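You operate a simulated robot arm through the tools that you are given. There is no shell and no other tool.

You are at the controls of a simulated robot arm. One attempt, no reset.

Task
Light the film, lay the orange HOLD tag on the box of its line, and save that line.
Fine: the film stays on the lamp; switch the lamp off at the end.
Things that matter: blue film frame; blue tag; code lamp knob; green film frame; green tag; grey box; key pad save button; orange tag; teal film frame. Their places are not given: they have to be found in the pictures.

It is judged by the outcome, as a careful person would: the job done as asked, and still so three seconds after it is handed in. It fails if anything else is knocked over, pushed out of place, dropped, spilled or broken.

Robot
A 7-joint arm with a two-finger parallel gripper, fixed in place. Base frame: the origin is at the foot of the arm, x ahead of it, y to its left, z up; the work surface is at about z = 0. Readings come in mm, rad, newtons and seconds.
With the tool pointing down near the work surface it reaches from about 240 to 620 mm from the base axis. Its first joint turns from -1.152 to 1.152 rad. Payload 2.6 kg.
The TCP is the grasp point between the finger pads, 30 mm short of the fingertips. In the tool frame z runs along the fingers and y along their closing line. The gripper opens to 94 mm. The fingers are 28 mm wide and 10 mm thick; the gripper's body (50 by 96 mm) begins 55 mm behind the TCP.
Orientation is that of the tool frame in the base frame, as a unit quaternion [w, x, y, z]. With the fingers straight down and closing along the base's y, the tool's x points along the base's -x, its y along +y and its z along -z.

Tools
- The arm moves only by the tool drive_tool. Its arguments are lists of equal length, an entry for each row: "fingers": the finger opening in cm, from 0 to 9.4; "dp": the shift along the tool's x, y, z in units of 50 mm (1.0 is 50 mm), a list of three; "turn": the turn, a rotation vector about the tool's x, y, z in units of 6 degrees (1.0 is 6 degrees), a list of three. In form: {"fingers": [fingers, ...], "dp": [[tx, ty, tz], ...], "turn": [[ax, ay, az], ...]}. A call has 1 to 20 rows; each row shifts and turns the commanded pose from where the row before left it, along the tool's axes as they then stand. A call with a number of a shift or a turn outside -1 to 1 is refused whole. Each row takes 0.2 s and may step no farther than 50 mm and 0.15 rad from the row before; otherwise, or with a gripper value out of range, the whole call is refused. A pose out of reach is approached as far as the arm can. The call stops where the force on the tool passes 40 N (or 10 N more than at its start, if that is more) or the arm is blocked; 0.2 s more then pass. Each finger travels about 72 mm/s and halts on what it meets, pressing with about 29 N; the grip force reading is that of the motor and also rises with nothing between the fingers. The clock runs only during rows and for 0.2 s after the last one: add rows that do not move to give the fingers time. The reply holds the time, the measured pose of the TCP, the force on the tool along the base axes, the opening and the grip force, in the units named above and with some noise, with the torque about the TCP (base axes, N m) and any sound that the robot's microphone picked up, and new pictures: "pictures" is both (left out), scene, wrist or none.
- Cameras (640 x 400 px; columns grow to the right, rows downward): "scene" is fixed at [39.9, 442.9, 553]; the picture's right is [-0.70, -0.72, 0.00], its down [-0.48, 0.47, -0.74] and it looks along [0.53, -0.51, -0.67] (base axes); focal length 240 px, centre (320, 200). "wrist" rides on the gripper at [76, 14, -102] in the tool frame; the picture's right is [-0.18, 0.98, 0.00], its down [-0.75, -0.14, -0.64] and it looks along [-0.63, -0.12, 0.77] (tool axes); focal length 243 px, centre (320, 200).
- probe_pixels(camera, pixels): for up to 12 pixels [column, row] of the newest picture of that camera ("zoom" is the newest enlarged one), the place [x, y, z] in the base frame of the surface seen there, good to about 2 mm. No time passes.
- zoom(camera, box): a new picture of the part [left, top, right, bottom] of that camera's present view, enlarged. No time passes.
- finish_job(): hands the job in; it is judged then, once.

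Unless the task says otherwise, let go and move clear before handing in.

The tools are called after ">>>" as name(argument=value, ...) on one line, values as JSON. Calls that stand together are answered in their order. drive_tool: Moves the arm, as the interface text tells. Its arguments: {"type":"object","properties":{"fingers":{"type":"array"},"dp":{"type":"array"},"turn":{"type":"array"},"pictures":{"type":"string","enum":["both","scene","wrist","none"]}},"required":["fingers","dp","turn"]} The other tools are called the same way: probe_pixels (camera, pixels) gives the place of the surface under pixels of a picture; zoom (camera, box) takes an enlarged picture of a part of a camera's view; finish_job () hands the job in.

At the start:

```text
clock: 0.0
tcp_pos: [352.9, 75.3, 360.4]
tcp_rot: [0.0, 0.001, 1.0, 0.0]
force: [0.4, 1.0, 0.4]
moment: [0.0, -0.03, 0.04]
grip_width: 94.1
finger_force: 0.1
```

scene: 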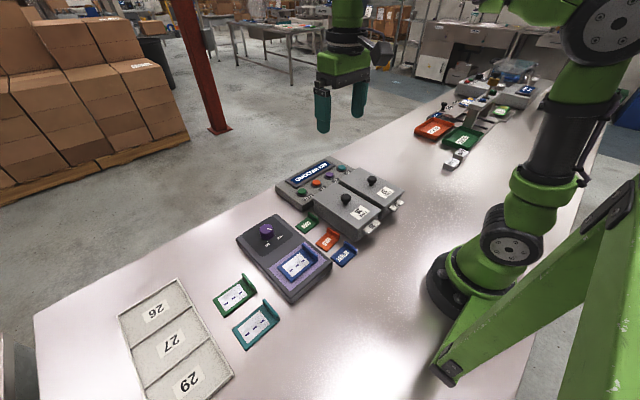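
wrist: 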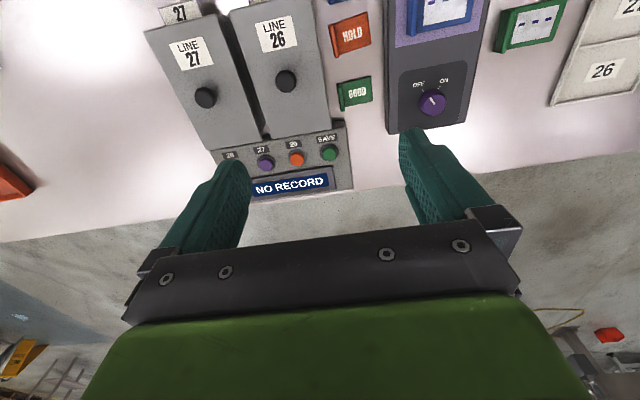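

The scene shows a lamp with a purple knob near (267,232), film frames at (235,296), (257,325) and (297,263), small tags near (327,238), a key pad, and boxes with lines 26/27. I'll zoom in to read the details.

>>> zoom(camera="scene", box=[220, 140, 420, 265])

>>> zoom(camera="scene", box=[110, 200, 350, 350])

>>> zoom(camera="scene", box=[400, 60, 560, 180])

>>> zoom(camera="wrist", box=[130, 0, 450, 200])

>>> zoom(camera="scene", box=[100, 270, 300, 400])

```text
3.20 times, centred on (320, 202) of scene
```

zoom: 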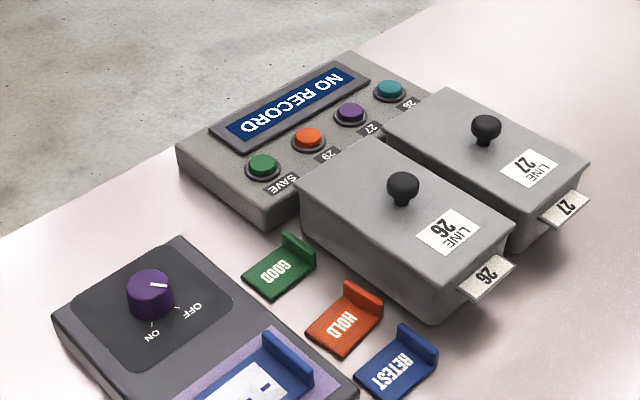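

```text
2.67 times, centred on (230, 275) of scene
```

zoom: 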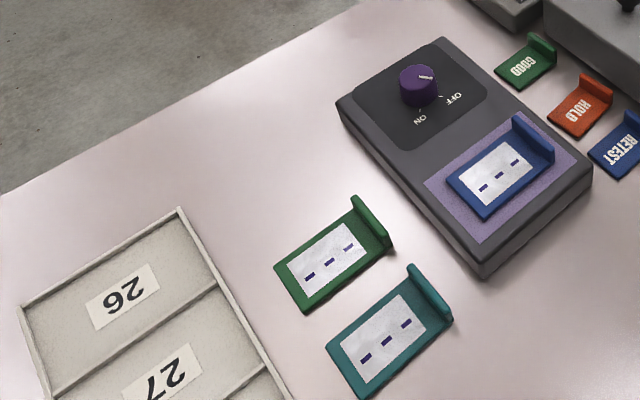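

```text
3.33 times, centred on (480, 120) of scene
```

zoom: 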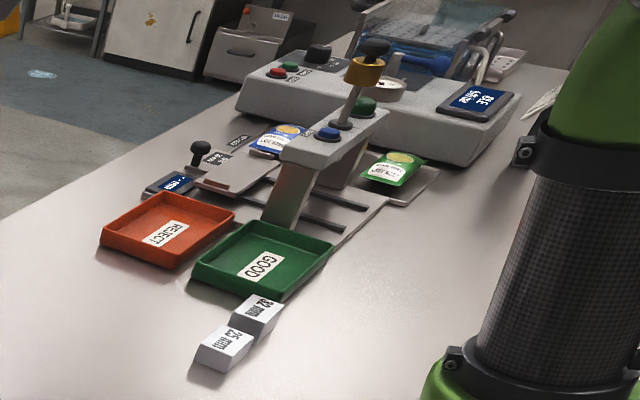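

```text
2.00 times, centred on (290, 100) of wrist
```

zoom: 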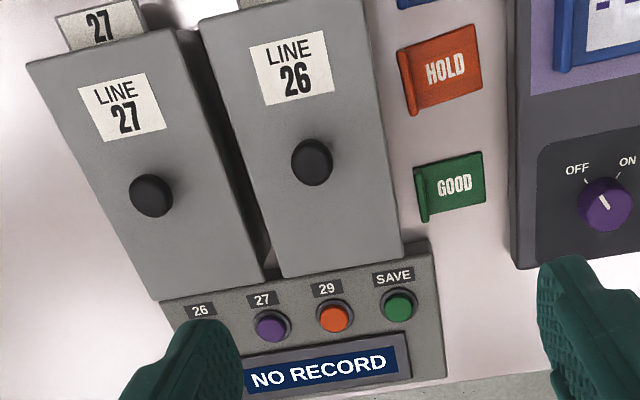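

```text
3.08 times, centred on (200, 335) of scene
```

zoom: 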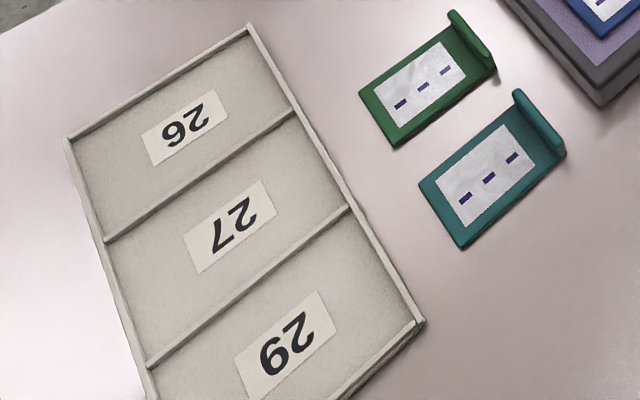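

The lamp already carries the blue-framed film, the key pad shows "NO RECORD", and the line numbers 26/27/29 appear on the keys and the tray. I'll probe the places of the important parts.

>>> probe_pixels(camera="scene", pixels=[[266, 229], [267, 238], [255, 222], [297, 263], [327, 238], [334, 230], [302, 191], [316, 183], [330, 175], [342, 168], [346, 199], [372, 179]])

>>> probe_pixels(camera="scene", pixels=[[157, 312], [171, 346], [186, 381], [120, 318], [180, 280], [233, 373], [235, 296], [257, 325], [361, 212], [387, 192], [340, 255], [306, 222]])

>>> probe_pixels(camera="wrist", pixels=[[433, 103], [265, 162], [297, 159], [329, 152], [231, 155], [285, 80], [205, 97], [350, 35], [333, 36], [368, 30], [460, 5], [290, 184]])

```text
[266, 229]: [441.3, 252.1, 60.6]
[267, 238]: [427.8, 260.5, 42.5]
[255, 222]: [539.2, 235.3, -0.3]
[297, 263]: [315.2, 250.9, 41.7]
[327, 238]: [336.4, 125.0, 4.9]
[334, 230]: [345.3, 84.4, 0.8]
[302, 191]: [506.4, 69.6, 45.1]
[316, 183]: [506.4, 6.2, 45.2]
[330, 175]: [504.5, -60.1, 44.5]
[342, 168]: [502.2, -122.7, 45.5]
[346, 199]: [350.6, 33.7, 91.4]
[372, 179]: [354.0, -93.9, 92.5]
```

```text
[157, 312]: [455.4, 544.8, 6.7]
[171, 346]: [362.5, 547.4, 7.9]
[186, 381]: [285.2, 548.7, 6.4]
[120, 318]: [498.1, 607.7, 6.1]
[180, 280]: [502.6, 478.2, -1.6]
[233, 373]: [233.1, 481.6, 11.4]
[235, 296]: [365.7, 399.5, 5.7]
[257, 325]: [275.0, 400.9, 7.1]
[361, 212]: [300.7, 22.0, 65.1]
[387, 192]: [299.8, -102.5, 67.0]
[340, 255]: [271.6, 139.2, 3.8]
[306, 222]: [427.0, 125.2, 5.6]
```

```text
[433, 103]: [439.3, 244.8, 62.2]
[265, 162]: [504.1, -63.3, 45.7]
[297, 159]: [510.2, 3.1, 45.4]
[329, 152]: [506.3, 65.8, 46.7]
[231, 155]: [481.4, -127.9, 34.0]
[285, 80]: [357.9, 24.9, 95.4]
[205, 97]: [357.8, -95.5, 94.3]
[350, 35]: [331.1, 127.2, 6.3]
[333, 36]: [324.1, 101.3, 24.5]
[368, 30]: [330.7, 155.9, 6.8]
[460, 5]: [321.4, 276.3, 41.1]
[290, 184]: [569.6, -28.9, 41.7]
```

The blue film lies on the lamp at about (315,251,42); the knob is at about (440,250,62). I'll zoom in on the knob and boxes for detail before moving.

>>> zoom(camera="scene", box=[235, 210, 299, 250])

>>> zoom(camera="wrist", box=[385, 60, 481, 120])

>>> zoom(camera="scene", box=[296, 205, 376, 270])

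```text
10.00 times, centred on (267, 230) of scene
```

zoom: 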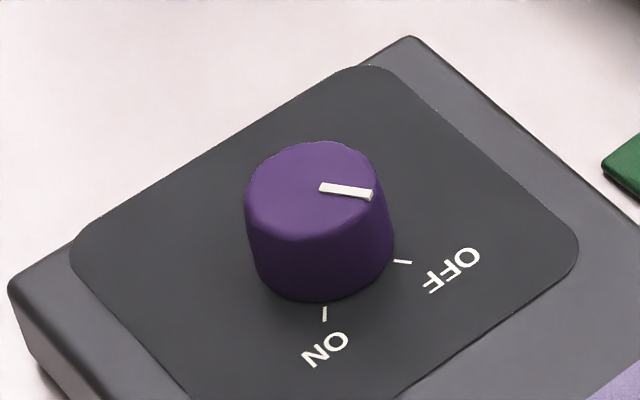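

```text
6.67 times, centred on (433, 90) of wrist
```

zoom: 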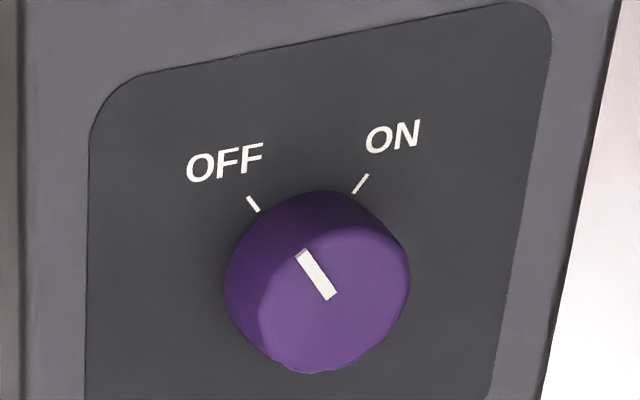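

```text
6.15 times, centred on (336, 238) of scene
```

zoom: 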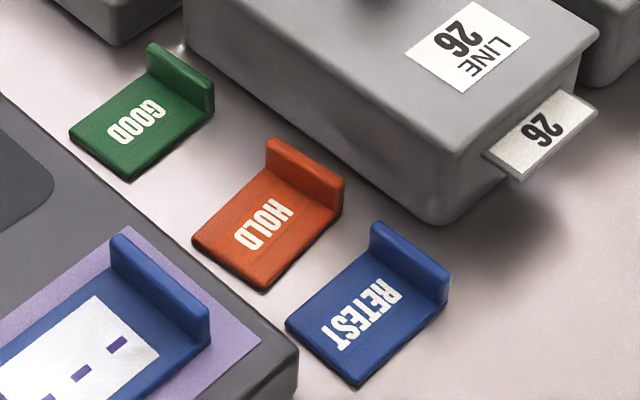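

The latest zoom shows the HOLD tag with an upright fin on its box-side end, with RETEST and GOOD beside it. I'll probe its corners.

>>> probe_pixels(camera="zoom", pixels=[[274, 142], [338, 180], [306, 160], [300, 185], [198, 240], [264, 285], [262, 225], [335, 215], [384, 226], [440, 268], [180, 55], [208, 82]])

>>> zoom(camera="scene", box=[235, 210, 299, 250])

```text
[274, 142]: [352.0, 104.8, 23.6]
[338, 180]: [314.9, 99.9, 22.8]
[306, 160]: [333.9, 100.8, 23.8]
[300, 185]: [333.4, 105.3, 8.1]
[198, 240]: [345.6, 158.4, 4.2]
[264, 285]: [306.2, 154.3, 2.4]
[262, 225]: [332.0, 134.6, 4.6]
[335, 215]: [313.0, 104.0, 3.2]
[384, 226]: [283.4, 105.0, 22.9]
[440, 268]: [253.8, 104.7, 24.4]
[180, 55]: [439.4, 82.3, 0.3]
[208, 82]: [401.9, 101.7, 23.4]
```

```text
10.00 times, centred on (267, 230) of scene
```

zoom: 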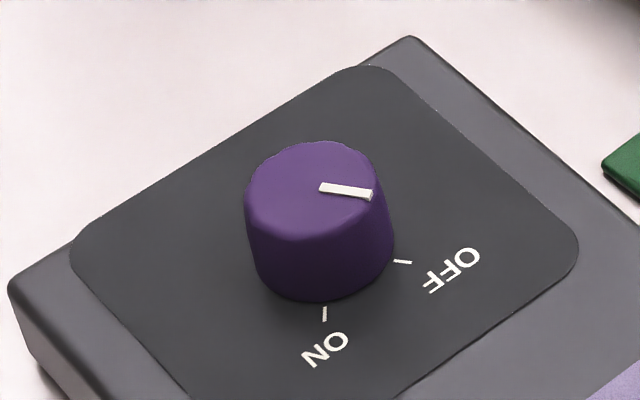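

The HOLD tag's fin spans about x 314–352 at y≈102, top z≈24. Next I'll probe the knob edges on the zoom and the box outline.

>>> probe_pixels(camera="zoom", pixels=[[313, 190], [252, 190], [375, 180], [310, 147], [310, 232], [345, 190], [403, 262], [325, 315], [350, 75], [20, 290], [410, 45], [575, 240]])

>>> probe_pixels(camera="scene", pixels=[[315, 191], [337, 182], [379, 214], [356, 236], [341, 171], [366, 169], [403, 190], [381, 209], [357, 239], [375, 232], [320, 205], [354, 207]])

```text
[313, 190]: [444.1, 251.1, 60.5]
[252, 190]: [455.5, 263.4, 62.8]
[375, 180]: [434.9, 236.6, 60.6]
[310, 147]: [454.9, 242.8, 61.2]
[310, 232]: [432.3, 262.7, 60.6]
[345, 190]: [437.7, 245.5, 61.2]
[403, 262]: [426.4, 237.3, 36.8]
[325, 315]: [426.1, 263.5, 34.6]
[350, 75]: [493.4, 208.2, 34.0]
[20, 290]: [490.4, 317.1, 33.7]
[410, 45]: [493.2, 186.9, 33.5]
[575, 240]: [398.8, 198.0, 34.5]
```

```text
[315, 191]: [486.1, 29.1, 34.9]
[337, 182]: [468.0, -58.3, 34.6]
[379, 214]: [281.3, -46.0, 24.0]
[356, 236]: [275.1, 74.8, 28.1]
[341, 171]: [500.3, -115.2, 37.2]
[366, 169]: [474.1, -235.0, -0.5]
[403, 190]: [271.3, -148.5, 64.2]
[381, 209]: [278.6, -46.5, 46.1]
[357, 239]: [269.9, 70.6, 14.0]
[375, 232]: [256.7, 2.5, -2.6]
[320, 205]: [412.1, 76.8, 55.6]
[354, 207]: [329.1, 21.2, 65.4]
```

The knob is centred at about (444,250.5), from z 35 to 61, with ON/OFF ticks about 72° apart. I'll move above it with the tool pre-turned.

>>> drive_tool(fingers=[6, 6, 6, 6, 6, 6, 6, 6, 6, 6, 6, 6, 6], dp=[[-0.3037, 0.584, 0.668], [-0.3037, 0.584, 0.668], [-0.3037, 0.584, 0.668], [-0.3037, 0.584, 0.668], [-0.3037, 0.584, 0.668], [-0.3037, 0.584, 0.668], [0, 0, 0], [0, 0, 0], [0, 0, 0], [0, 0, 0], [0, 0, 0], [0, 0, 0], [0, 0, 0]], turn=[[0, 0, 0], [0, 0, 0], [0, 0, 0], [0, 0, 0], [0, 0, 0], [0, 0, 0], [0, 0, -1], [0, 0, -1], [0, 0, -1], [0, 0, -1], [0, 0, -1], [0, 0, -1], [0, 0, 0]])

```text
clock: 2.8
tcp_pos: [445.0, 251.6, 159.0]
tcp_rot: [0.0, -0.309, 0.951, 0.0]
force: [0.5, -0.1, -0.5]
moment: [0.01, 0.0, 0.01]
grip_width: 59.7
finger_force: 0.1
```

scene: 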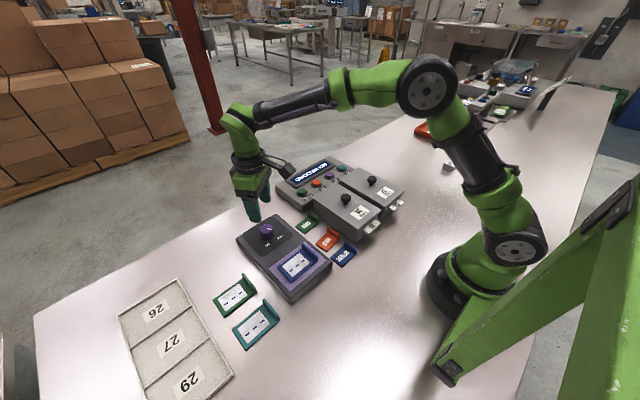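
wrist: 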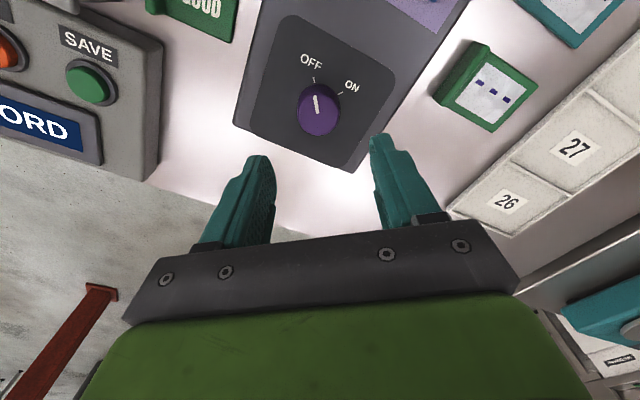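

The knob shows at (319,108), in line with the TCP. I'll check its centre with the wrist camera before going down.

>>> zoom(camera="wrist", box=[270, 70, 366, 130])

>>> probe_pixels(camera="wrist", pixels=[[319, 106], [301, 106], [337, 106], [319, 90], [319, 120], [314, 79], [341, 94]])

```text
6.67 times, centred on (318, 100) of wrist
```

zoom: 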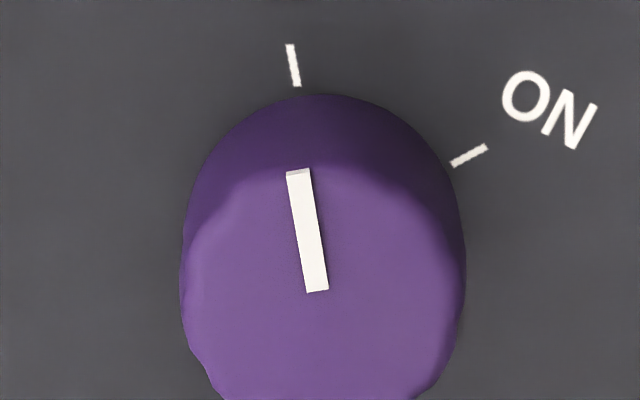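

```text
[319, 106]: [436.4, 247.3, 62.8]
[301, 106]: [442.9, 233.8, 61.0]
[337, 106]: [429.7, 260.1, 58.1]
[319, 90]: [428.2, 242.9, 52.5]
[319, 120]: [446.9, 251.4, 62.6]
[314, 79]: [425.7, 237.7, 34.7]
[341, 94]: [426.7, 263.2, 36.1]
```

The knob centre (~444,250.5) agrees with the TCP. I'll go down 88 mm and close on the knob.

>>> drive_tool(fingers=[6, 6, 6, 6, 6, 2.5, 2.5, 2.5], dp=[[0, 0, 0.5], [0, 0, 0.5], [0, 0, 0.5], [0, 0, 0.26], [0, 0, 0], [0, 0, 0], [0, 0, 0], [0, 0, 0]], turn=[[0, 0, 0], [0, 0, 0], [0, 0, 0], [0, 0, 0], [0, 0, 0], [0, 0, 0], [0, 0, 0], [0, 0, 0]], pictures="both")

```text
clock: 4.6
tcp_pos: [445.7, 250.8, 71.1]
tcp_rot: [0.0, -0.309, 0.951, 0.0]
force: [3.0, 0.2, -5.4]
moment: [0.07, -0.15, -0.01]
grip_width: 37.0
finger_force: 45.0
```

scene: 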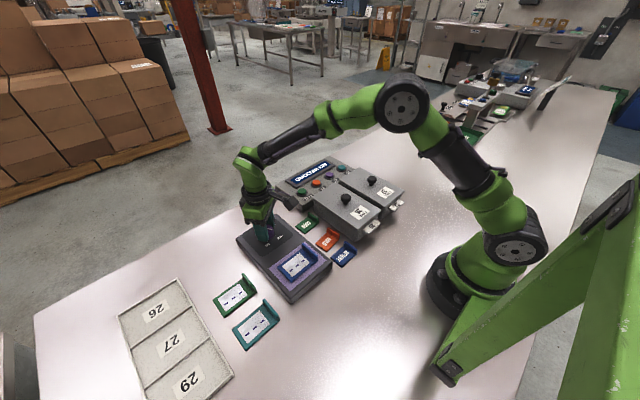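
wrist: 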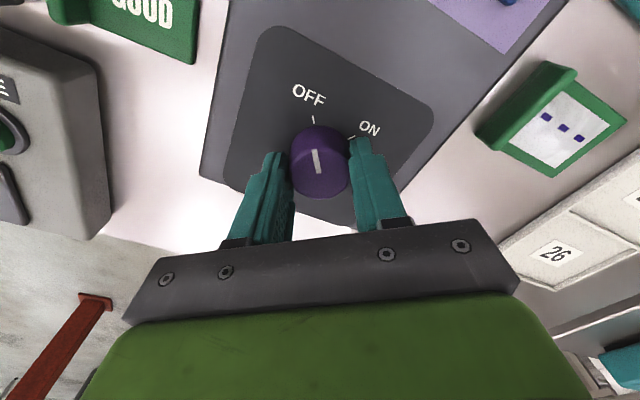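

The fingers hold the knob (width 37 mm, force small). I'll turn it clockwise toward ON, first 60°.

>>> drive_tool(fingers=[2.5, 2.5, 2.5, 2.5, 2.5, 2.5, 2.5, 2.5, 2.5, 2.5, 2.5], dp=[[0, 0, 0], [0, 0, 0], [0, 0, 0], [0, 0, 0], [0, 0, 0], [0, 0, 0], [0, 0, 0], [0, 0, 0], [0, 0, 0], [0, 0, 0], [0, 0, 0]], turn=[[0, 0, 1], [0, 0, 1], [0, 0, 1], [0, 0, 1], [0, 0, 1], [0, 0, 1], [0, 0, 1], [0, 0, 1], [0, 0, 1], [0, 0, 1], [0, 0, 0]], pictures="both")

```text
clock: 7.0
tcp_pos: [445.1, 250.2, 71.4]
tcp_rot: [0.001, 0.209, 0.978, 0.0]
force: [15.3, -9.7, -16.3]
moment: [-0.02, -0.12, 0.01]
grip_width: 36.9
finger_force: 45.0
```

scene: 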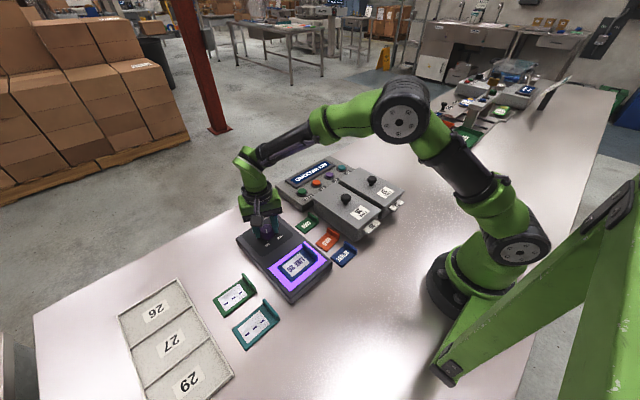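
wrist: 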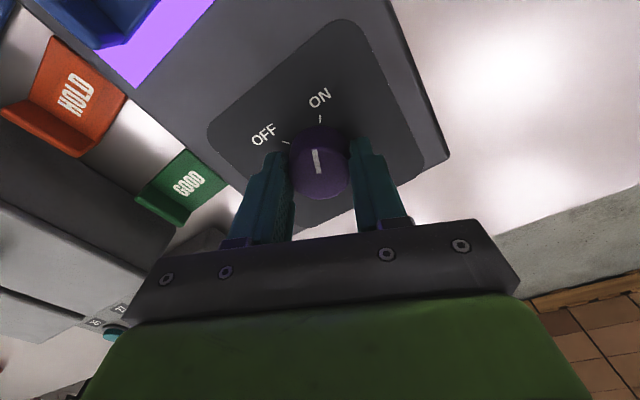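

The lamp is lit — the film at (297,263) now shows text. I'll zoom in to read it.

>>> zoom(camera="scene", box=[265, 238, 337, 283])

>>> zoom(camera="wrist", box=[270, 70, 366, 210])

```text
8.89 times, centred on (301, 260) of scene
```

zoom: 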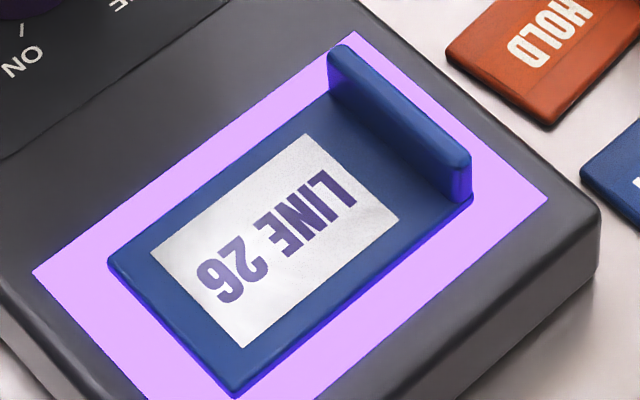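

```text
2.86 times, centred on (318, 140) of wrist
```

zoom: 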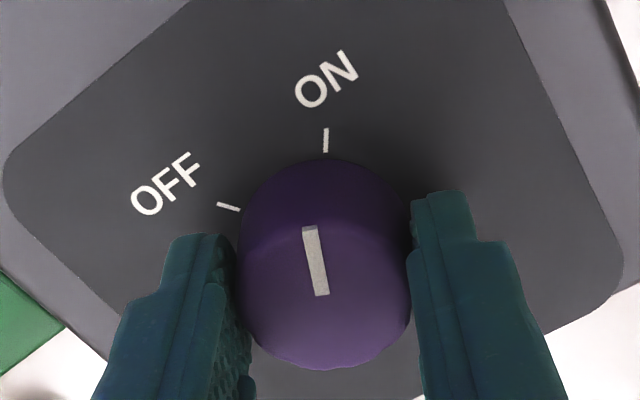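

The film reads "LINE 2?" upside-down, probably 26, but I want an upright view to be sure. I'll let go of the knob, rise, square the tool and move over the film.

>>> drive_tool(fingers=[6, 6, 6, 6, 6, 6, 6, 6, 6, 6, 6, 6, 6, 6, 6], dp=[[0, 0, 0], [0, 0, 0], [0, 0, -0.6], [0, 0, -0.8], [0, 0, -0.8], [0, 0, -0.8], [0, 0, 0], [0, 0, 0], [0, 0, 0], [0, 0, 0], [0.9, 0, 0], [0.9, 0, 0], [0.9, 0, 0], [0, 0, 0], [0, 0, 0]], turn=[[0, 0, 0], [0, 0, 0], [0, 0, 0], [0, 0, 0], [0, 0, 0], [0, 0, 0], [0, 0, -1], [0, 0, -1], [0, 0, -1], [0, 0, -1], [0, 0, 0], [0, 0, 0], [0, 0, 0], [0, 0, 0], [0, 0, 0]], pictures="both")

```text
clock: 10.2
tcp_pos: [308.2, 252.5, 218.5]
tcp_rot: [0.0, 0.0, 1.0, -0.001]
force: [-0.1, -0.2, -0.5]
moment: [0.04, -0.02, -0.02]
grip_width: 60.1
finger_force: 0.0
```

scene: 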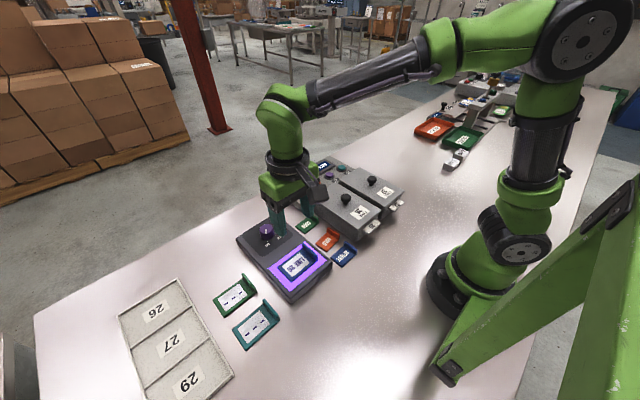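
wrist: 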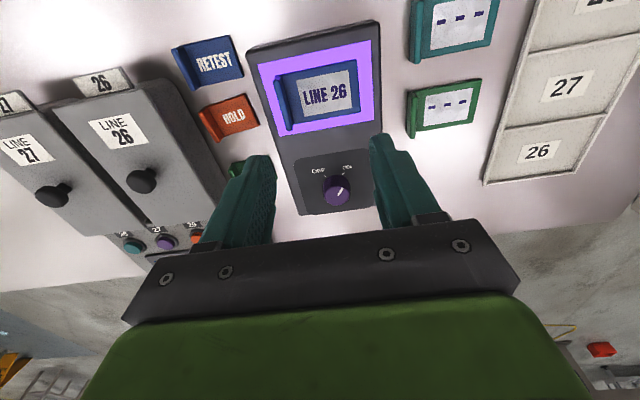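

>>> zoom(camera="wrist", box=[250, 30, 410, 210])

>>> zoom(camera="wrist", box=[0, 30, 260, 260])

```text
2.22 times, centred on (330, 120) of wrist
```

zoom: 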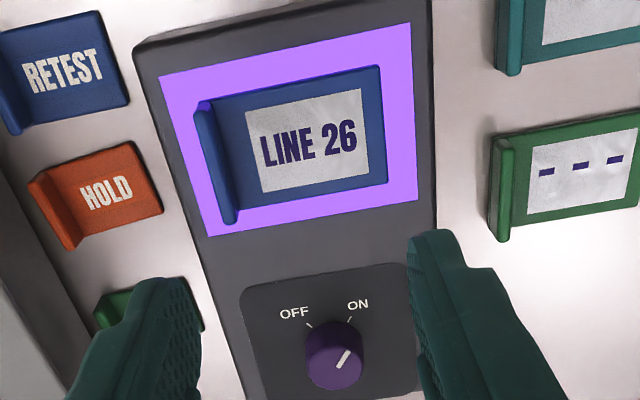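

```text
1.74 times, centred on (130, 145) of wrist
```

zoom: 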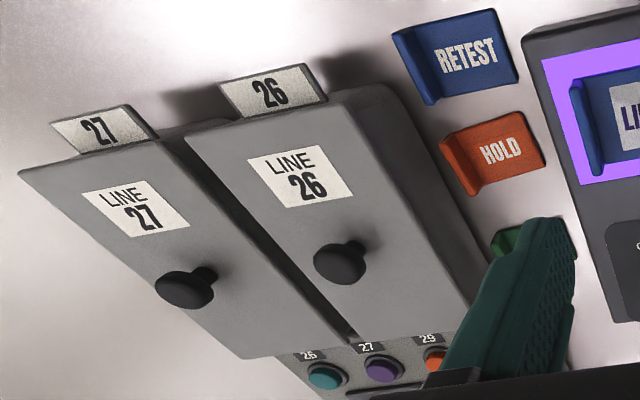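

The film clearly reads LINE 26, and the lamp is on with the knob at ON. The box is the grey LINE 26 box; I'll measure its lid and the HOLD tag precisely.

>>> zoom(camera="wrist", box=[190, 80, 270, 150])

>>> probe_pixels(camera="wrist", pixels=[[78, 108], [138, 86], [128, 182], [142, 165], [185, 210], [140, 225], [100, 125], [90, 120], [135, 115], [145, 140], [110, 147], [150, 215]])

```text
5.71 times, centred on (230, 115) of wrist
```

zoom: 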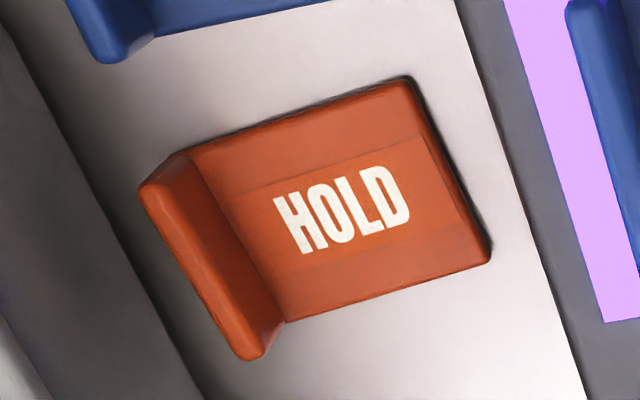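

```text
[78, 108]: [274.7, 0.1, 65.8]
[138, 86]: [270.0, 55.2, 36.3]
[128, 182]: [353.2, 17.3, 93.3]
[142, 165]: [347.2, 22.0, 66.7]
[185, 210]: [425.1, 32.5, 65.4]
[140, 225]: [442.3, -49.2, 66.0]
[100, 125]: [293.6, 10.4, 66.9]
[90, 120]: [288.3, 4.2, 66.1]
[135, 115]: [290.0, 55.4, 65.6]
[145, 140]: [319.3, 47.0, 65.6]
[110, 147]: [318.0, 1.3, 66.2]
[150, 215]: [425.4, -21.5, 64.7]
```

>>> probe_pixels(camera="zoom", pixels=[[150, 190], [250, 350], [200, 275], [188, 160], [407, 85], [485, 250], [285, 315], [205, 180], [275, 310], [340, 210], [20, 340], [120, 340]])

>>> zoom(camera="wrist", box=[50, 70, 250, 250])

```text
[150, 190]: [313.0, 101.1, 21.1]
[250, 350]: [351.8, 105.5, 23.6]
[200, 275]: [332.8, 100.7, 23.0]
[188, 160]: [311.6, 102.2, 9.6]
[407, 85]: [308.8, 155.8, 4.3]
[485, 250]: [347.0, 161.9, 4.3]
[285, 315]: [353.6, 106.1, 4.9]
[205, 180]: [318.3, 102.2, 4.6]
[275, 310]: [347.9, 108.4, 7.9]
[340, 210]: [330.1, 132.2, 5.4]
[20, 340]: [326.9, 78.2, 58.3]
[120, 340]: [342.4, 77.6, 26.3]
```

```text
2.22 times, centred on (150, 160) of wrist
```

zoom: 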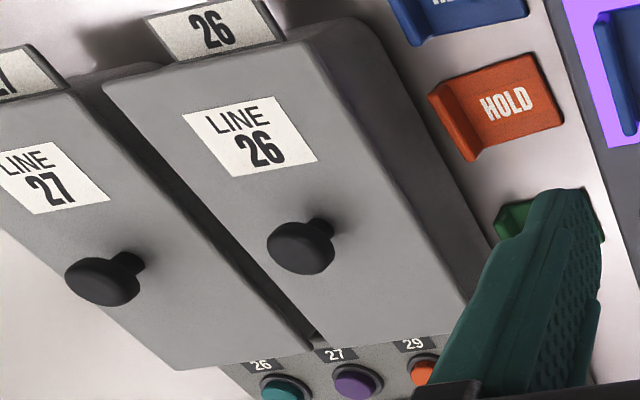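

The HOLD tag is turned about 6.5°, its fin spans x 312–353 at y≈103, and the LINE 26 lid top is at z≈66. I'll probe the lid's edges and knob on the new zoom.

>>> probe_pixels(camera="zoom", pixels=[[110, 90], [270, 48], [290, 45], [445, 315], [325, 335], [465, 300], [400, 200], [215, 215], [300, 245], [270, 240], [335, 240], [380, 300]])

>>> probe_pixels(camera="scene", pixels=[[345, 199], [341, 199], [350, 199], [315, 199], [332, 190], [340, 186], [379, 213], [357, 229], [335, 215], [365, 205], [370, 217], [328, 200]])

```text
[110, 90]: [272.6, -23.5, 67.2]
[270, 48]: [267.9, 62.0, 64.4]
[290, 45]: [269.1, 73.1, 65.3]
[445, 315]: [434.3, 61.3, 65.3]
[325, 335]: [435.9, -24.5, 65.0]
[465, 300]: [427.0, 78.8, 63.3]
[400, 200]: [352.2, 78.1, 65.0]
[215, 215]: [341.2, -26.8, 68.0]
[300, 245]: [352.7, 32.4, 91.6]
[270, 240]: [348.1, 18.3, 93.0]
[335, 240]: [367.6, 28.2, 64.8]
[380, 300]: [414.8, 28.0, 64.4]
```

```text
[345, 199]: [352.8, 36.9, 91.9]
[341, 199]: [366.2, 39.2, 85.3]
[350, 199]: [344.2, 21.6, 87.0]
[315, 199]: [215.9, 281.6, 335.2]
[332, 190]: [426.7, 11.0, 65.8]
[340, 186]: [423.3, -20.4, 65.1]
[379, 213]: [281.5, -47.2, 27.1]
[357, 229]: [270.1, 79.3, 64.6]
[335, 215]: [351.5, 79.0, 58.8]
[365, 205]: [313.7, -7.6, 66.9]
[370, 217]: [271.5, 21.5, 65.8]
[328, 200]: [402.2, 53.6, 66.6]
```

The lid spans x 268–440, y −27–79 with its knob at (354,26), leaving free room behind the knob around (411,26). I'll move over the HOLD tag and turn the tool so the fingers close along the tag's width.

>>> drive_tool(fingers=[6, 6, 6, 6, 5.6, 5.6, 5.6, 5.6, 5.6, 5.6, 5.6, 5.6, 5.6, 5.6, 5.6, 5.6, 5.6, 5.6, 5.6], dp=[[-0.119, -0.7225, 0.4], [-0.119, -0.7225, 0.4], [-0.119, -0.7225, 0.4], [-0.119, -0.7225, 0.4], [0, 0, 0], [0, 0, 0], [0, 0, 0], [0, 0, 0], [0, 0, 0], [0, 0, 0], [0, 0, 0], [0, 0, 0], [0, 0, 0], [0, 0, 0], [0, 0, 0], [0, 0, 0], [0, 0, 0], [0, 0, 0], [0, 0, 0]], turn=[[0, 0, 0], [0, 0, 0], [0, 0, 0], [0, 0, 0], [0, 0, 1], [0, 0, 1], [0, 0, 1], [0, 0, 1], [0, 0, 1], [0, 0, 1], [0, 0, 1], [0, 0, 1], [0, 0, 1], [0, 0, 1], [0, 0, 1], [0, 0, 1], [0, 0, 1], [0, 0, 0.9], [0, 0, 0]], pictures="both")

```text
clock: 14.2
tcp_pos: [333.0, 106.5, 142.0]
tcp_rot: [0.0, 0.666, 0.746, 0.0]
force: [-0.7, 0.3, 0.0]
moment: [0.03, -0.01, 0.02]
grip_width: 56.0
finger_force: 0.1
```

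scene: 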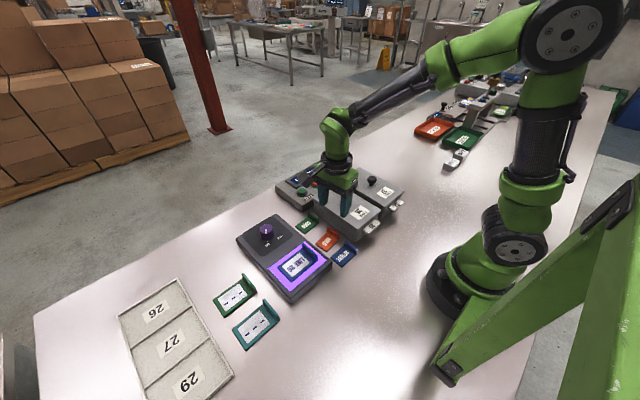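
wrist: 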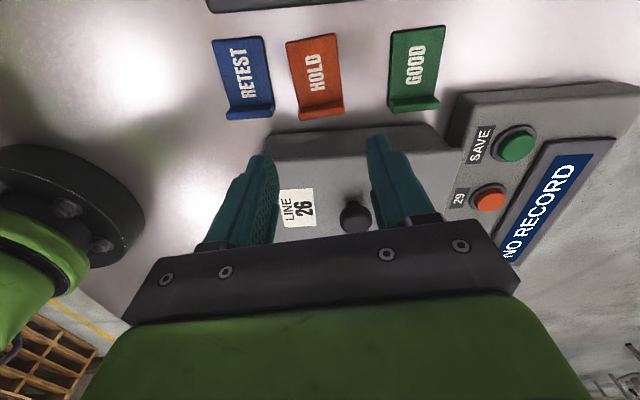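

The tool is aligned with the tag; the fin appears around (320,112), centred between the fingers. I'll verify with a probe before descending.

>>> zoom(camera="wrist", box=[270, 20, 370, 140])

>>> probe_pixels(camera="wrist", pixels=[[300, 115], [342, 110], [321, 112], [288, 45], [337, 37], [296, 100], [341, 95], [272, 112], [390, 107], [321, 118]])

```text
3.33 times, centred on (320, 80) of wrist
```

zoom: 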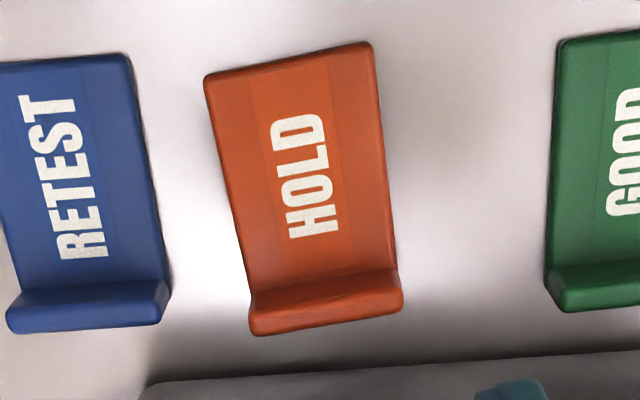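

```text
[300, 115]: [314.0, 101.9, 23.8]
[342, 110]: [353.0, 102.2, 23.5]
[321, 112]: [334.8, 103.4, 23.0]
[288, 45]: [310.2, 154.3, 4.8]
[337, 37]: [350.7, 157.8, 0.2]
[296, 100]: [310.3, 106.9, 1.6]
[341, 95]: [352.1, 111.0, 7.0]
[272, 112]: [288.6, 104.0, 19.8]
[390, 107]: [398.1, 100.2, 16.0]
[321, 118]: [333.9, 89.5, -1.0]
```

The fin centre reads (333.5,102.5) and is parallel to the finger closing line, so I'll descend to about z=36 with a 56 mm opening and check clearance.

>>> drive_tool(fingers=[5.6, 5.6, 5.6, 5.6, 5.6], dp=[[0, 0, 0.7], [0, 0, 0.6], [0, 0, 0.5], [0, 0, 0.3], [0, 0, 0]], turn=[[0, 0, 0], [0, 0, 0], [0, 0, 0], [0, 0, 0], [0, 0, 0]], pictures="both")

```text
clock: 15.4
tcp_pos: [332.0, 106.3, 35.5]
tcp_rot: [0.0, 0.666, 0.746, 0.001]
force: [-0.8, -0.2, -0.4]
moment: [0.01, 0.0, 0.01]
grip_width: 55.8
finger_force: 0.0
```

scene: 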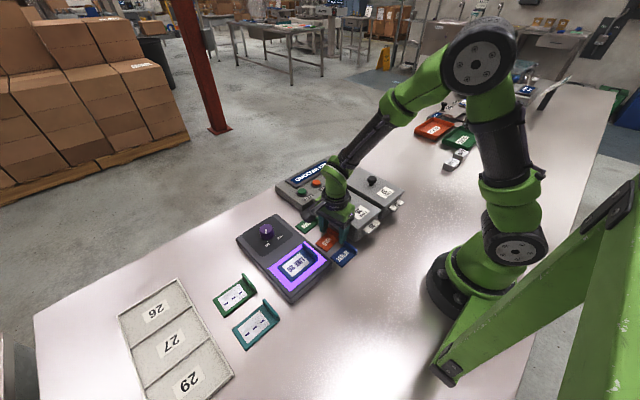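
wrist: 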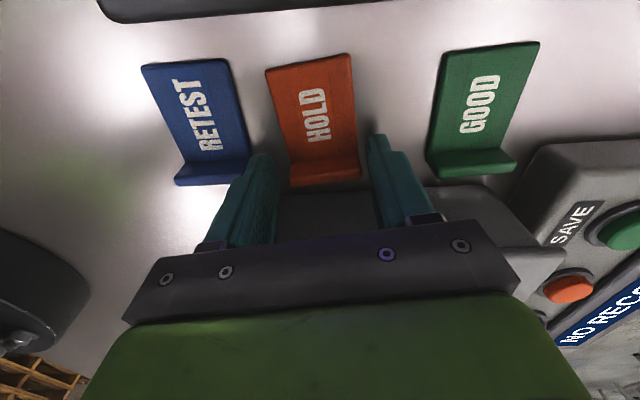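

Fingers straddle the HOLD tag, clear of RETEST and GOOD, no contact forces. I'll close and hold.

>>> drive_tool(fingers=[3.2, 3.2, 3.2, 3.2], dp=[[0, 0, 0], [0, 0, 0], [0, 0, 0], [0, 0, 0]], turn=[[0, 0, 0], [0, 0, 0], [0, 0, 0], [0, 0, 0]], pictures="both")

```text
clock: 16.4
tcp_pos: [330.9, 106.1, 35.8]
tcp_rot: [-0.001, 0.666, 0.746, 0.001]
force: [0.2, 0.1, -0.1]
moment: [0.0, 0.01, 0.0]
grip_width: 42.6
finger_force: 29.1
```

scene: 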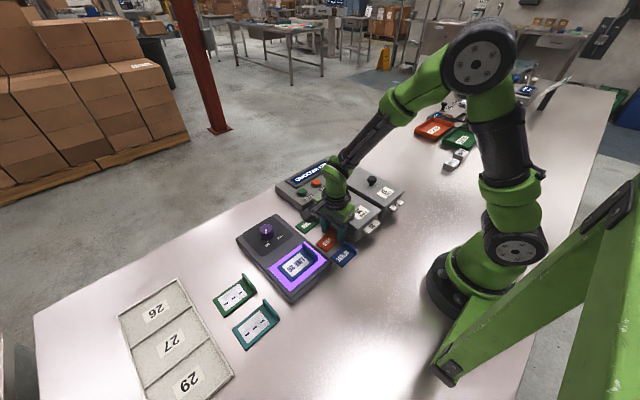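
wrist: 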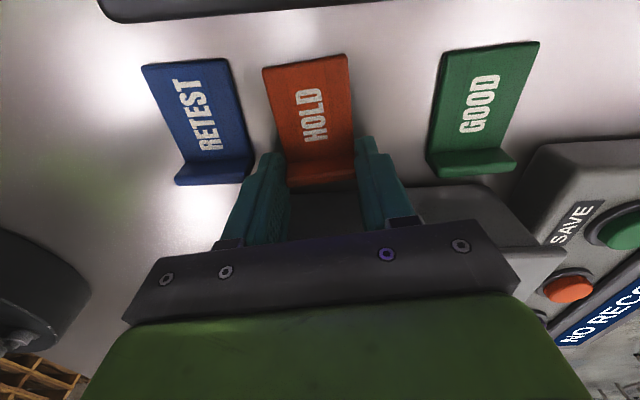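

Gripped at 42.6 mm with 29 N. I'll lift straight up and check the tag is held.

>>> drive_tool(fingers=[3.2, 3.2, 3.2, 3.2, 3.2, 3.2], dp=[[0, 0, -0.2], [0, 0, -0.5], [0, 0, -0.7], [0, 0, -0.7], [0, 0, -0.4], [0, 0, 0]], turn=[[0, 0, 0], [0, 0, 0], [0, 0, 0], [0, 0, 0], [0, 0, 0], [0, 0, 0]], pictures="both")

```text
clock: 17.8
tcp_pos: [331.6, 102.8, 163.3]
tcp_rot: [-0.001, 0.665, 0.747, 0.0]
force: [0.1, 0.4, -0.2]
moment: [0.02, 0.01, 0.0]
grip_width: 31.9
finger_force: 0.1
```

scene: 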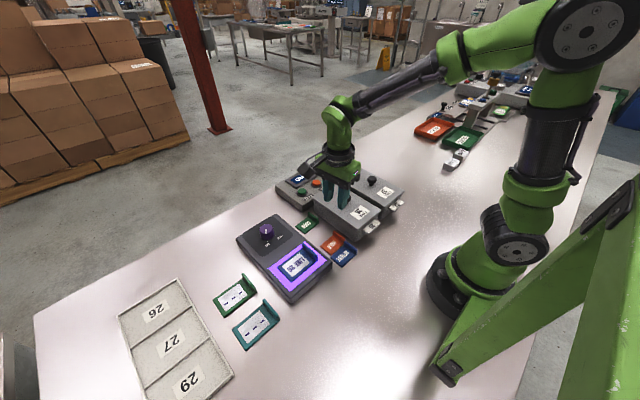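
wrist: 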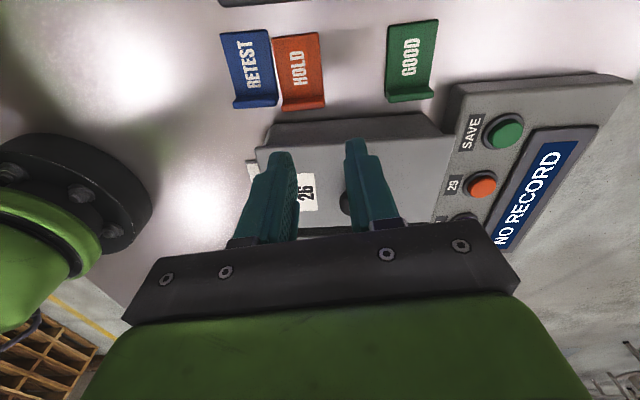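

The tag slipped out of the grip: HOLD now sits at (298,72), next to RETEST at (250,70). I'll measure where things are now.

>>> zoom(camera="wrist", box=[210, 10, 350, 120])

>>> zoom(camera="scene", box=[290, 205, 380, 275])

>>> probe_pixels(camera="scene", pixels=[[330, 240], [340, 255]])

```text
3.64 times, centred on (280, 65) of wrist
```

zoom: 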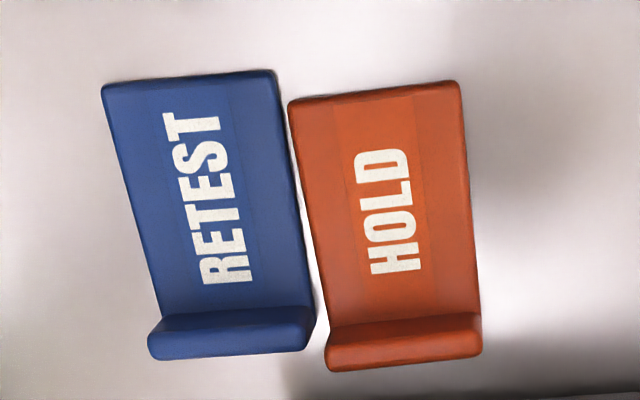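

```text
5.71 times, centred on (335, 240) of scene
```

zoom: 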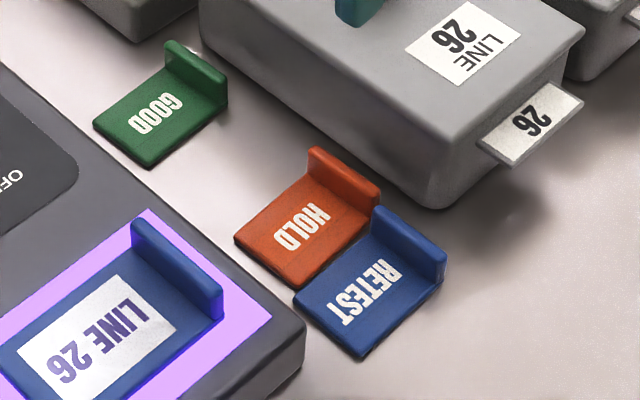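

```text
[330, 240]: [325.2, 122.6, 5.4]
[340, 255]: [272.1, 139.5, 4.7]
```

RETEST appears unmoved and HOLD slid about 20 mm toward it, still flat. I'll probe the fin precisely on this zoom; this time I'll grip the flat faces of the fin.

>>> probe_pixels(camera="zoom", pixels=[[315, 153], [375, 188], [345, 170], [335, 195], [240, 238], [300, 285], [300, 225], [378, 212], [440, 250], [410, 232], [357, 350], [300, 300]])

>>> zoom(camera="wrist", box=[210, 10, 350, 120])

```text
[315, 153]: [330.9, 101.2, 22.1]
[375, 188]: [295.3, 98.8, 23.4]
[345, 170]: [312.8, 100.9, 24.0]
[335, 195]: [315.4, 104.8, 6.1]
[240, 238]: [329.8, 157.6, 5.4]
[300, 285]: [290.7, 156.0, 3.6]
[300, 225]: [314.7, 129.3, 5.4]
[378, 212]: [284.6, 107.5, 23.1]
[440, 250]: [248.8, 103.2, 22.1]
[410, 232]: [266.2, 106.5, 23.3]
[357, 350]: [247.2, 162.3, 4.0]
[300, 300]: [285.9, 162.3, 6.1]
```

```text
3.64 times, centred on (280, 65) of wrist
```

zoom: 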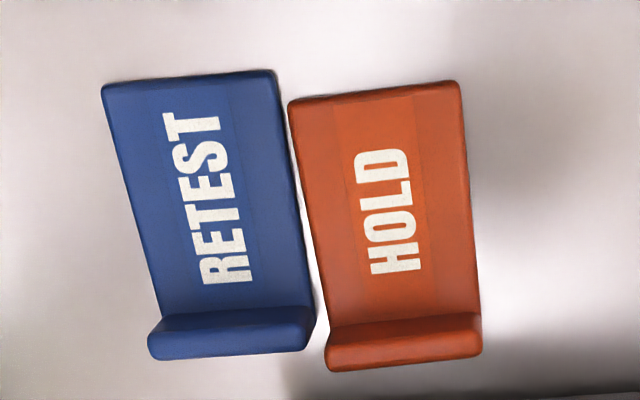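

HOLD's fin is now around (313,100), with about 18 mm to the box side. Before choosing the grip, I'll measure the fingers' real thickness by probing them in the wrist view.

>>> zoom(camera="wrist", box=[220, 130, 420, 255])

```text
3.20 times, centred on (320, 192) of wrist
```

zoom: 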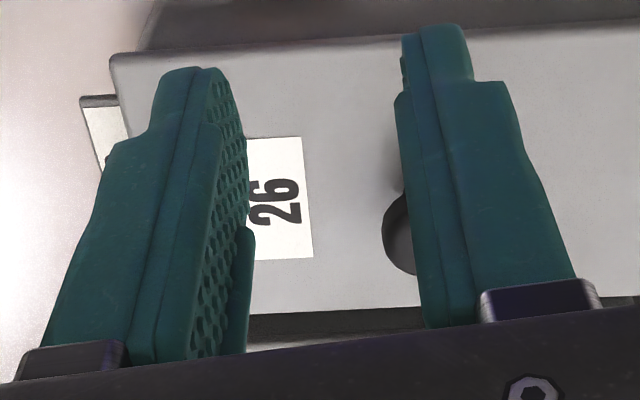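

>>> probe_pixels(camera="zoom", pixels=[[408, 50], [468, 50], [470, 78], [505, 88], [515, 130], [535, 180], [560, 230], [572, 270], [415, 60], [405, 110], [410, 180], [425, 300]])

>>> probe_pixels(camera="zoom", pixels=[[165, 80], [200, 72], [158, 120], [115, 150], [100, 210], [80, 260], [60, 320], [195, 130], [185, 200], [170, 280], [215, 100], [240, 180]])

```text
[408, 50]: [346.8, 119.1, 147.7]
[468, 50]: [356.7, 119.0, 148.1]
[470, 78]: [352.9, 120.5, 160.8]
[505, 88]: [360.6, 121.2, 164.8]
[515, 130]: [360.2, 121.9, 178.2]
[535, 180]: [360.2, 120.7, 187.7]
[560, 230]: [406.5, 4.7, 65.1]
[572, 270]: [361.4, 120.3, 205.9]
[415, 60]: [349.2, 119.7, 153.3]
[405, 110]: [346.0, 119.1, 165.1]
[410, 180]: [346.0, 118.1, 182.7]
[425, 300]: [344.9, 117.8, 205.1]
```

```text
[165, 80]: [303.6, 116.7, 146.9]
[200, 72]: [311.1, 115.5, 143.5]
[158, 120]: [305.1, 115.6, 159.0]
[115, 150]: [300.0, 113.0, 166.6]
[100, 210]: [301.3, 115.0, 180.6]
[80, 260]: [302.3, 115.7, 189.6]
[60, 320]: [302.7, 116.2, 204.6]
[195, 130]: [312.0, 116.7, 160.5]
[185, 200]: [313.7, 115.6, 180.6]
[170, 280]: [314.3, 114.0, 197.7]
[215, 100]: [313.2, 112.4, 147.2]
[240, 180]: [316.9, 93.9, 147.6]
```

The fingers are 10 mm thick for the lowest ~29 mm and 14.5 mm above. The gap to the box is tight, so I'll turn the tool back, view the gap, then tilt slightly and nudge the tag away from the box before gripping its fin.

>>> drive_tool(fingers=[2.6, 2.6, 2.6, 2.6, 2.6, 2.6, 2.6, 2.6, 2.6, 2.6, 2.6, 2.6, 2.6, 2.6, 2.6, 2.6, 2.6], dp=[[0.213, -0.33, 0], [0, 0, 0], [0, 0, 0], [0, 0, 0], [0, 0, 0], [0, 0, 0], [0, 0, 0], [0, 0, 0], [0, 0, 0], [0, 0, 0], [0, 0, 0], [0, 0, 0], [0, 0, 0], [0, 0, 0], [0, 0, 0], [0, 0, 0], [0, 0, 0]], turn=[[0, 0, 0], [0, 0, -1], [0, 0, -1], [0, 0, -1], [0, 0, -1], [0, 0, -1], [0, 0, -1], [0, 0, -1], [0, 0, -1], [0, 0, -1], [0, 0, -1], [0, 0, -1], [0, 0, -1], [0, 0, -1], [0, 0, -1], [0, 0, -0.4], [0, 0, 0]], pictures="both")

```text
clock: 21.4
tcp_pos: [316.1, 115.7, 162.4]
tcp_rot: [0.0, -0.027, 1.0, 0.0]
force: [-0.3, 0.2, -0.1]
moment: [-0.02, 0.02, 0.02]
grip_width: 26.0
finger_force: 0.1
```

scene: 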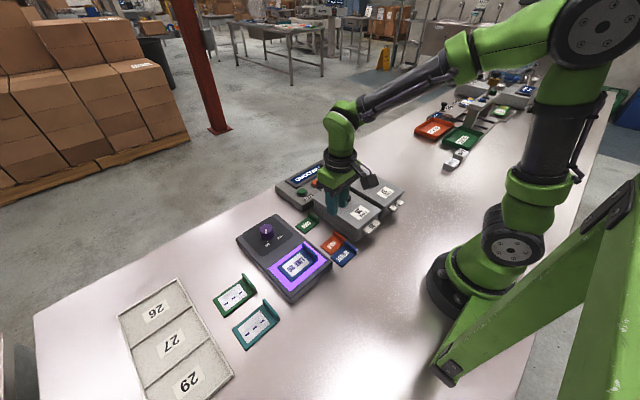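
wrist: 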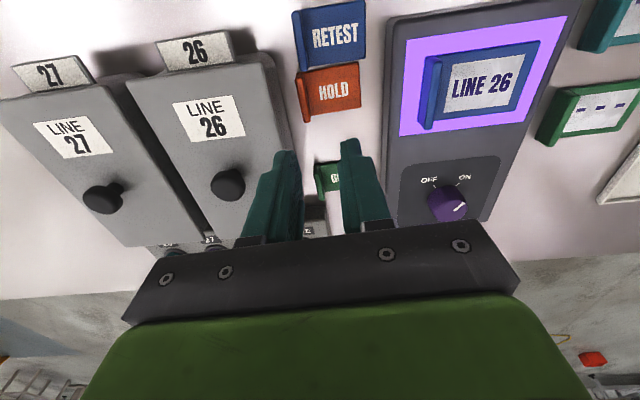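

The TCP is at (316,116), and the HOLD fin shows at (307,95). I'll zoom on the gap and measure the fin's back face and the box wall.

>>> zoom(camera="wrist", box=[250, 30, 380, 130])

```text
4.00 times, centred on (315, 80) of wrist
```

zoom: 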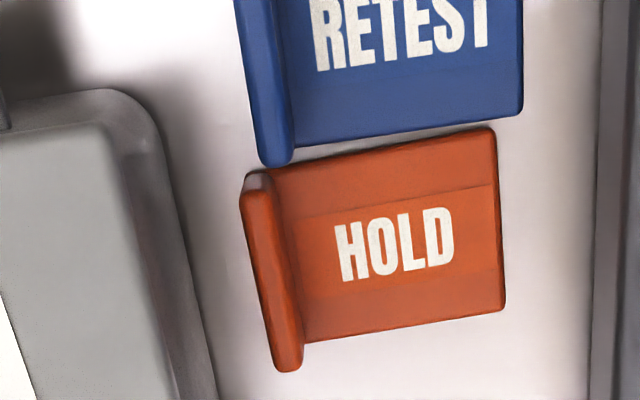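

>>> probe_pixels(camera="zoom", pixels=[[245, 205], [262, 195], [272, 190], [260, 280], [275, 270], [278, 360], [296, 360], [165, 180], [195, 320], [150, 180], [225, 260], [285, 255]])

>>> probe_pixels(camera="zoom", pixels=[[300, 335], [280, 180], [495, 135], [500, 305], [290, 150], [515, 105], [256, 150], [240, 205], [255, 285], [238, 215], [205, 360], [120, 330]])

```text
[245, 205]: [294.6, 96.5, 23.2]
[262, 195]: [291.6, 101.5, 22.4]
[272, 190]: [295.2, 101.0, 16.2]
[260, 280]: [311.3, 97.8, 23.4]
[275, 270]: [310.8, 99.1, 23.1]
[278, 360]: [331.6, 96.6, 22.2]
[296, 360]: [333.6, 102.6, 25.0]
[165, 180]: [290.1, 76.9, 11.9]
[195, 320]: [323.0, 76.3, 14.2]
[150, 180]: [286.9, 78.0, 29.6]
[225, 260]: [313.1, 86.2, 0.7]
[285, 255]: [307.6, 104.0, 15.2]
```

```text
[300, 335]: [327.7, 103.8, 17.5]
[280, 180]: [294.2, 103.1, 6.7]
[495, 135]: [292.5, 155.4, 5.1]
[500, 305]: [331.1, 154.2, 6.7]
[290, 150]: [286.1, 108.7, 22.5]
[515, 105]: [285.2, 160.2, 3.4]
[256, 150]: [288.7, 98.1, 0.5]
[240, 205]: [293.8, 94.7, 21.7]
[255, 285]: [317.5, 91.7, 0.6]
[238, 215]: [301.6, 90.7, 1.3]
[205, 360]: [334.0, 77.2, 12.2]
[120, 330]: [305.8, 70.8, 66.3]
```

The fin's back face is at y≈96, its front at ≈103, and the box wall at y≈78, so the gap is 18 mm. I'll tilt 10° so the finger body leans away from the box, shift slightly, and go to a mid-height first.

>>> drive_tool(fingers=[2.6, 2.6, 2.6, 2.6, 2.6, 2.6], dp=[[0, 0, 0], [0, 0, 0], [0.02, 0.0475, 0.625], [0.02, 0.0475, 0.625], [0, 0, 0], [0, 0, 0]], turn=[[0.8333, 0, 0], [0.8333, 0, 0], [0, 0, 0], [0, 0, 0], [0, 0, 0], [0, 0, 0]], pictures="both")

```text
clock: 22.8
tcp_pos: [318.1, 113.7, 97.8]
tcp_rot: [0.003, -0.026, 0.996, -0.088]
force: [0.2, 0.4, -0.5]
moment: [-0.03, 0.04, 0.03]
grip_width: 25.9
finger_force: 0.0
```

scene: 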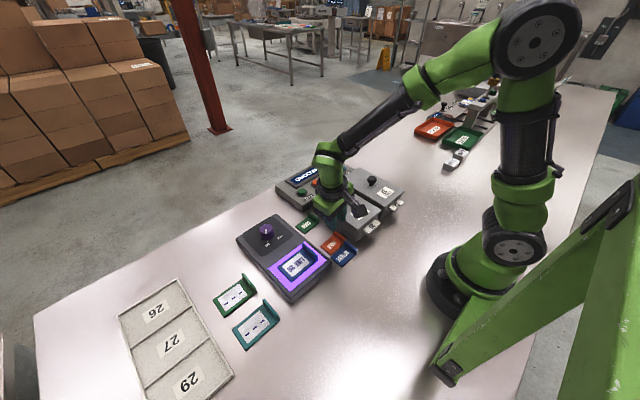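
wrist: 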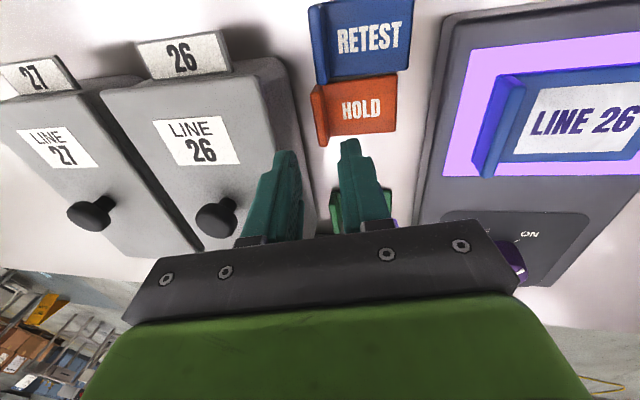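

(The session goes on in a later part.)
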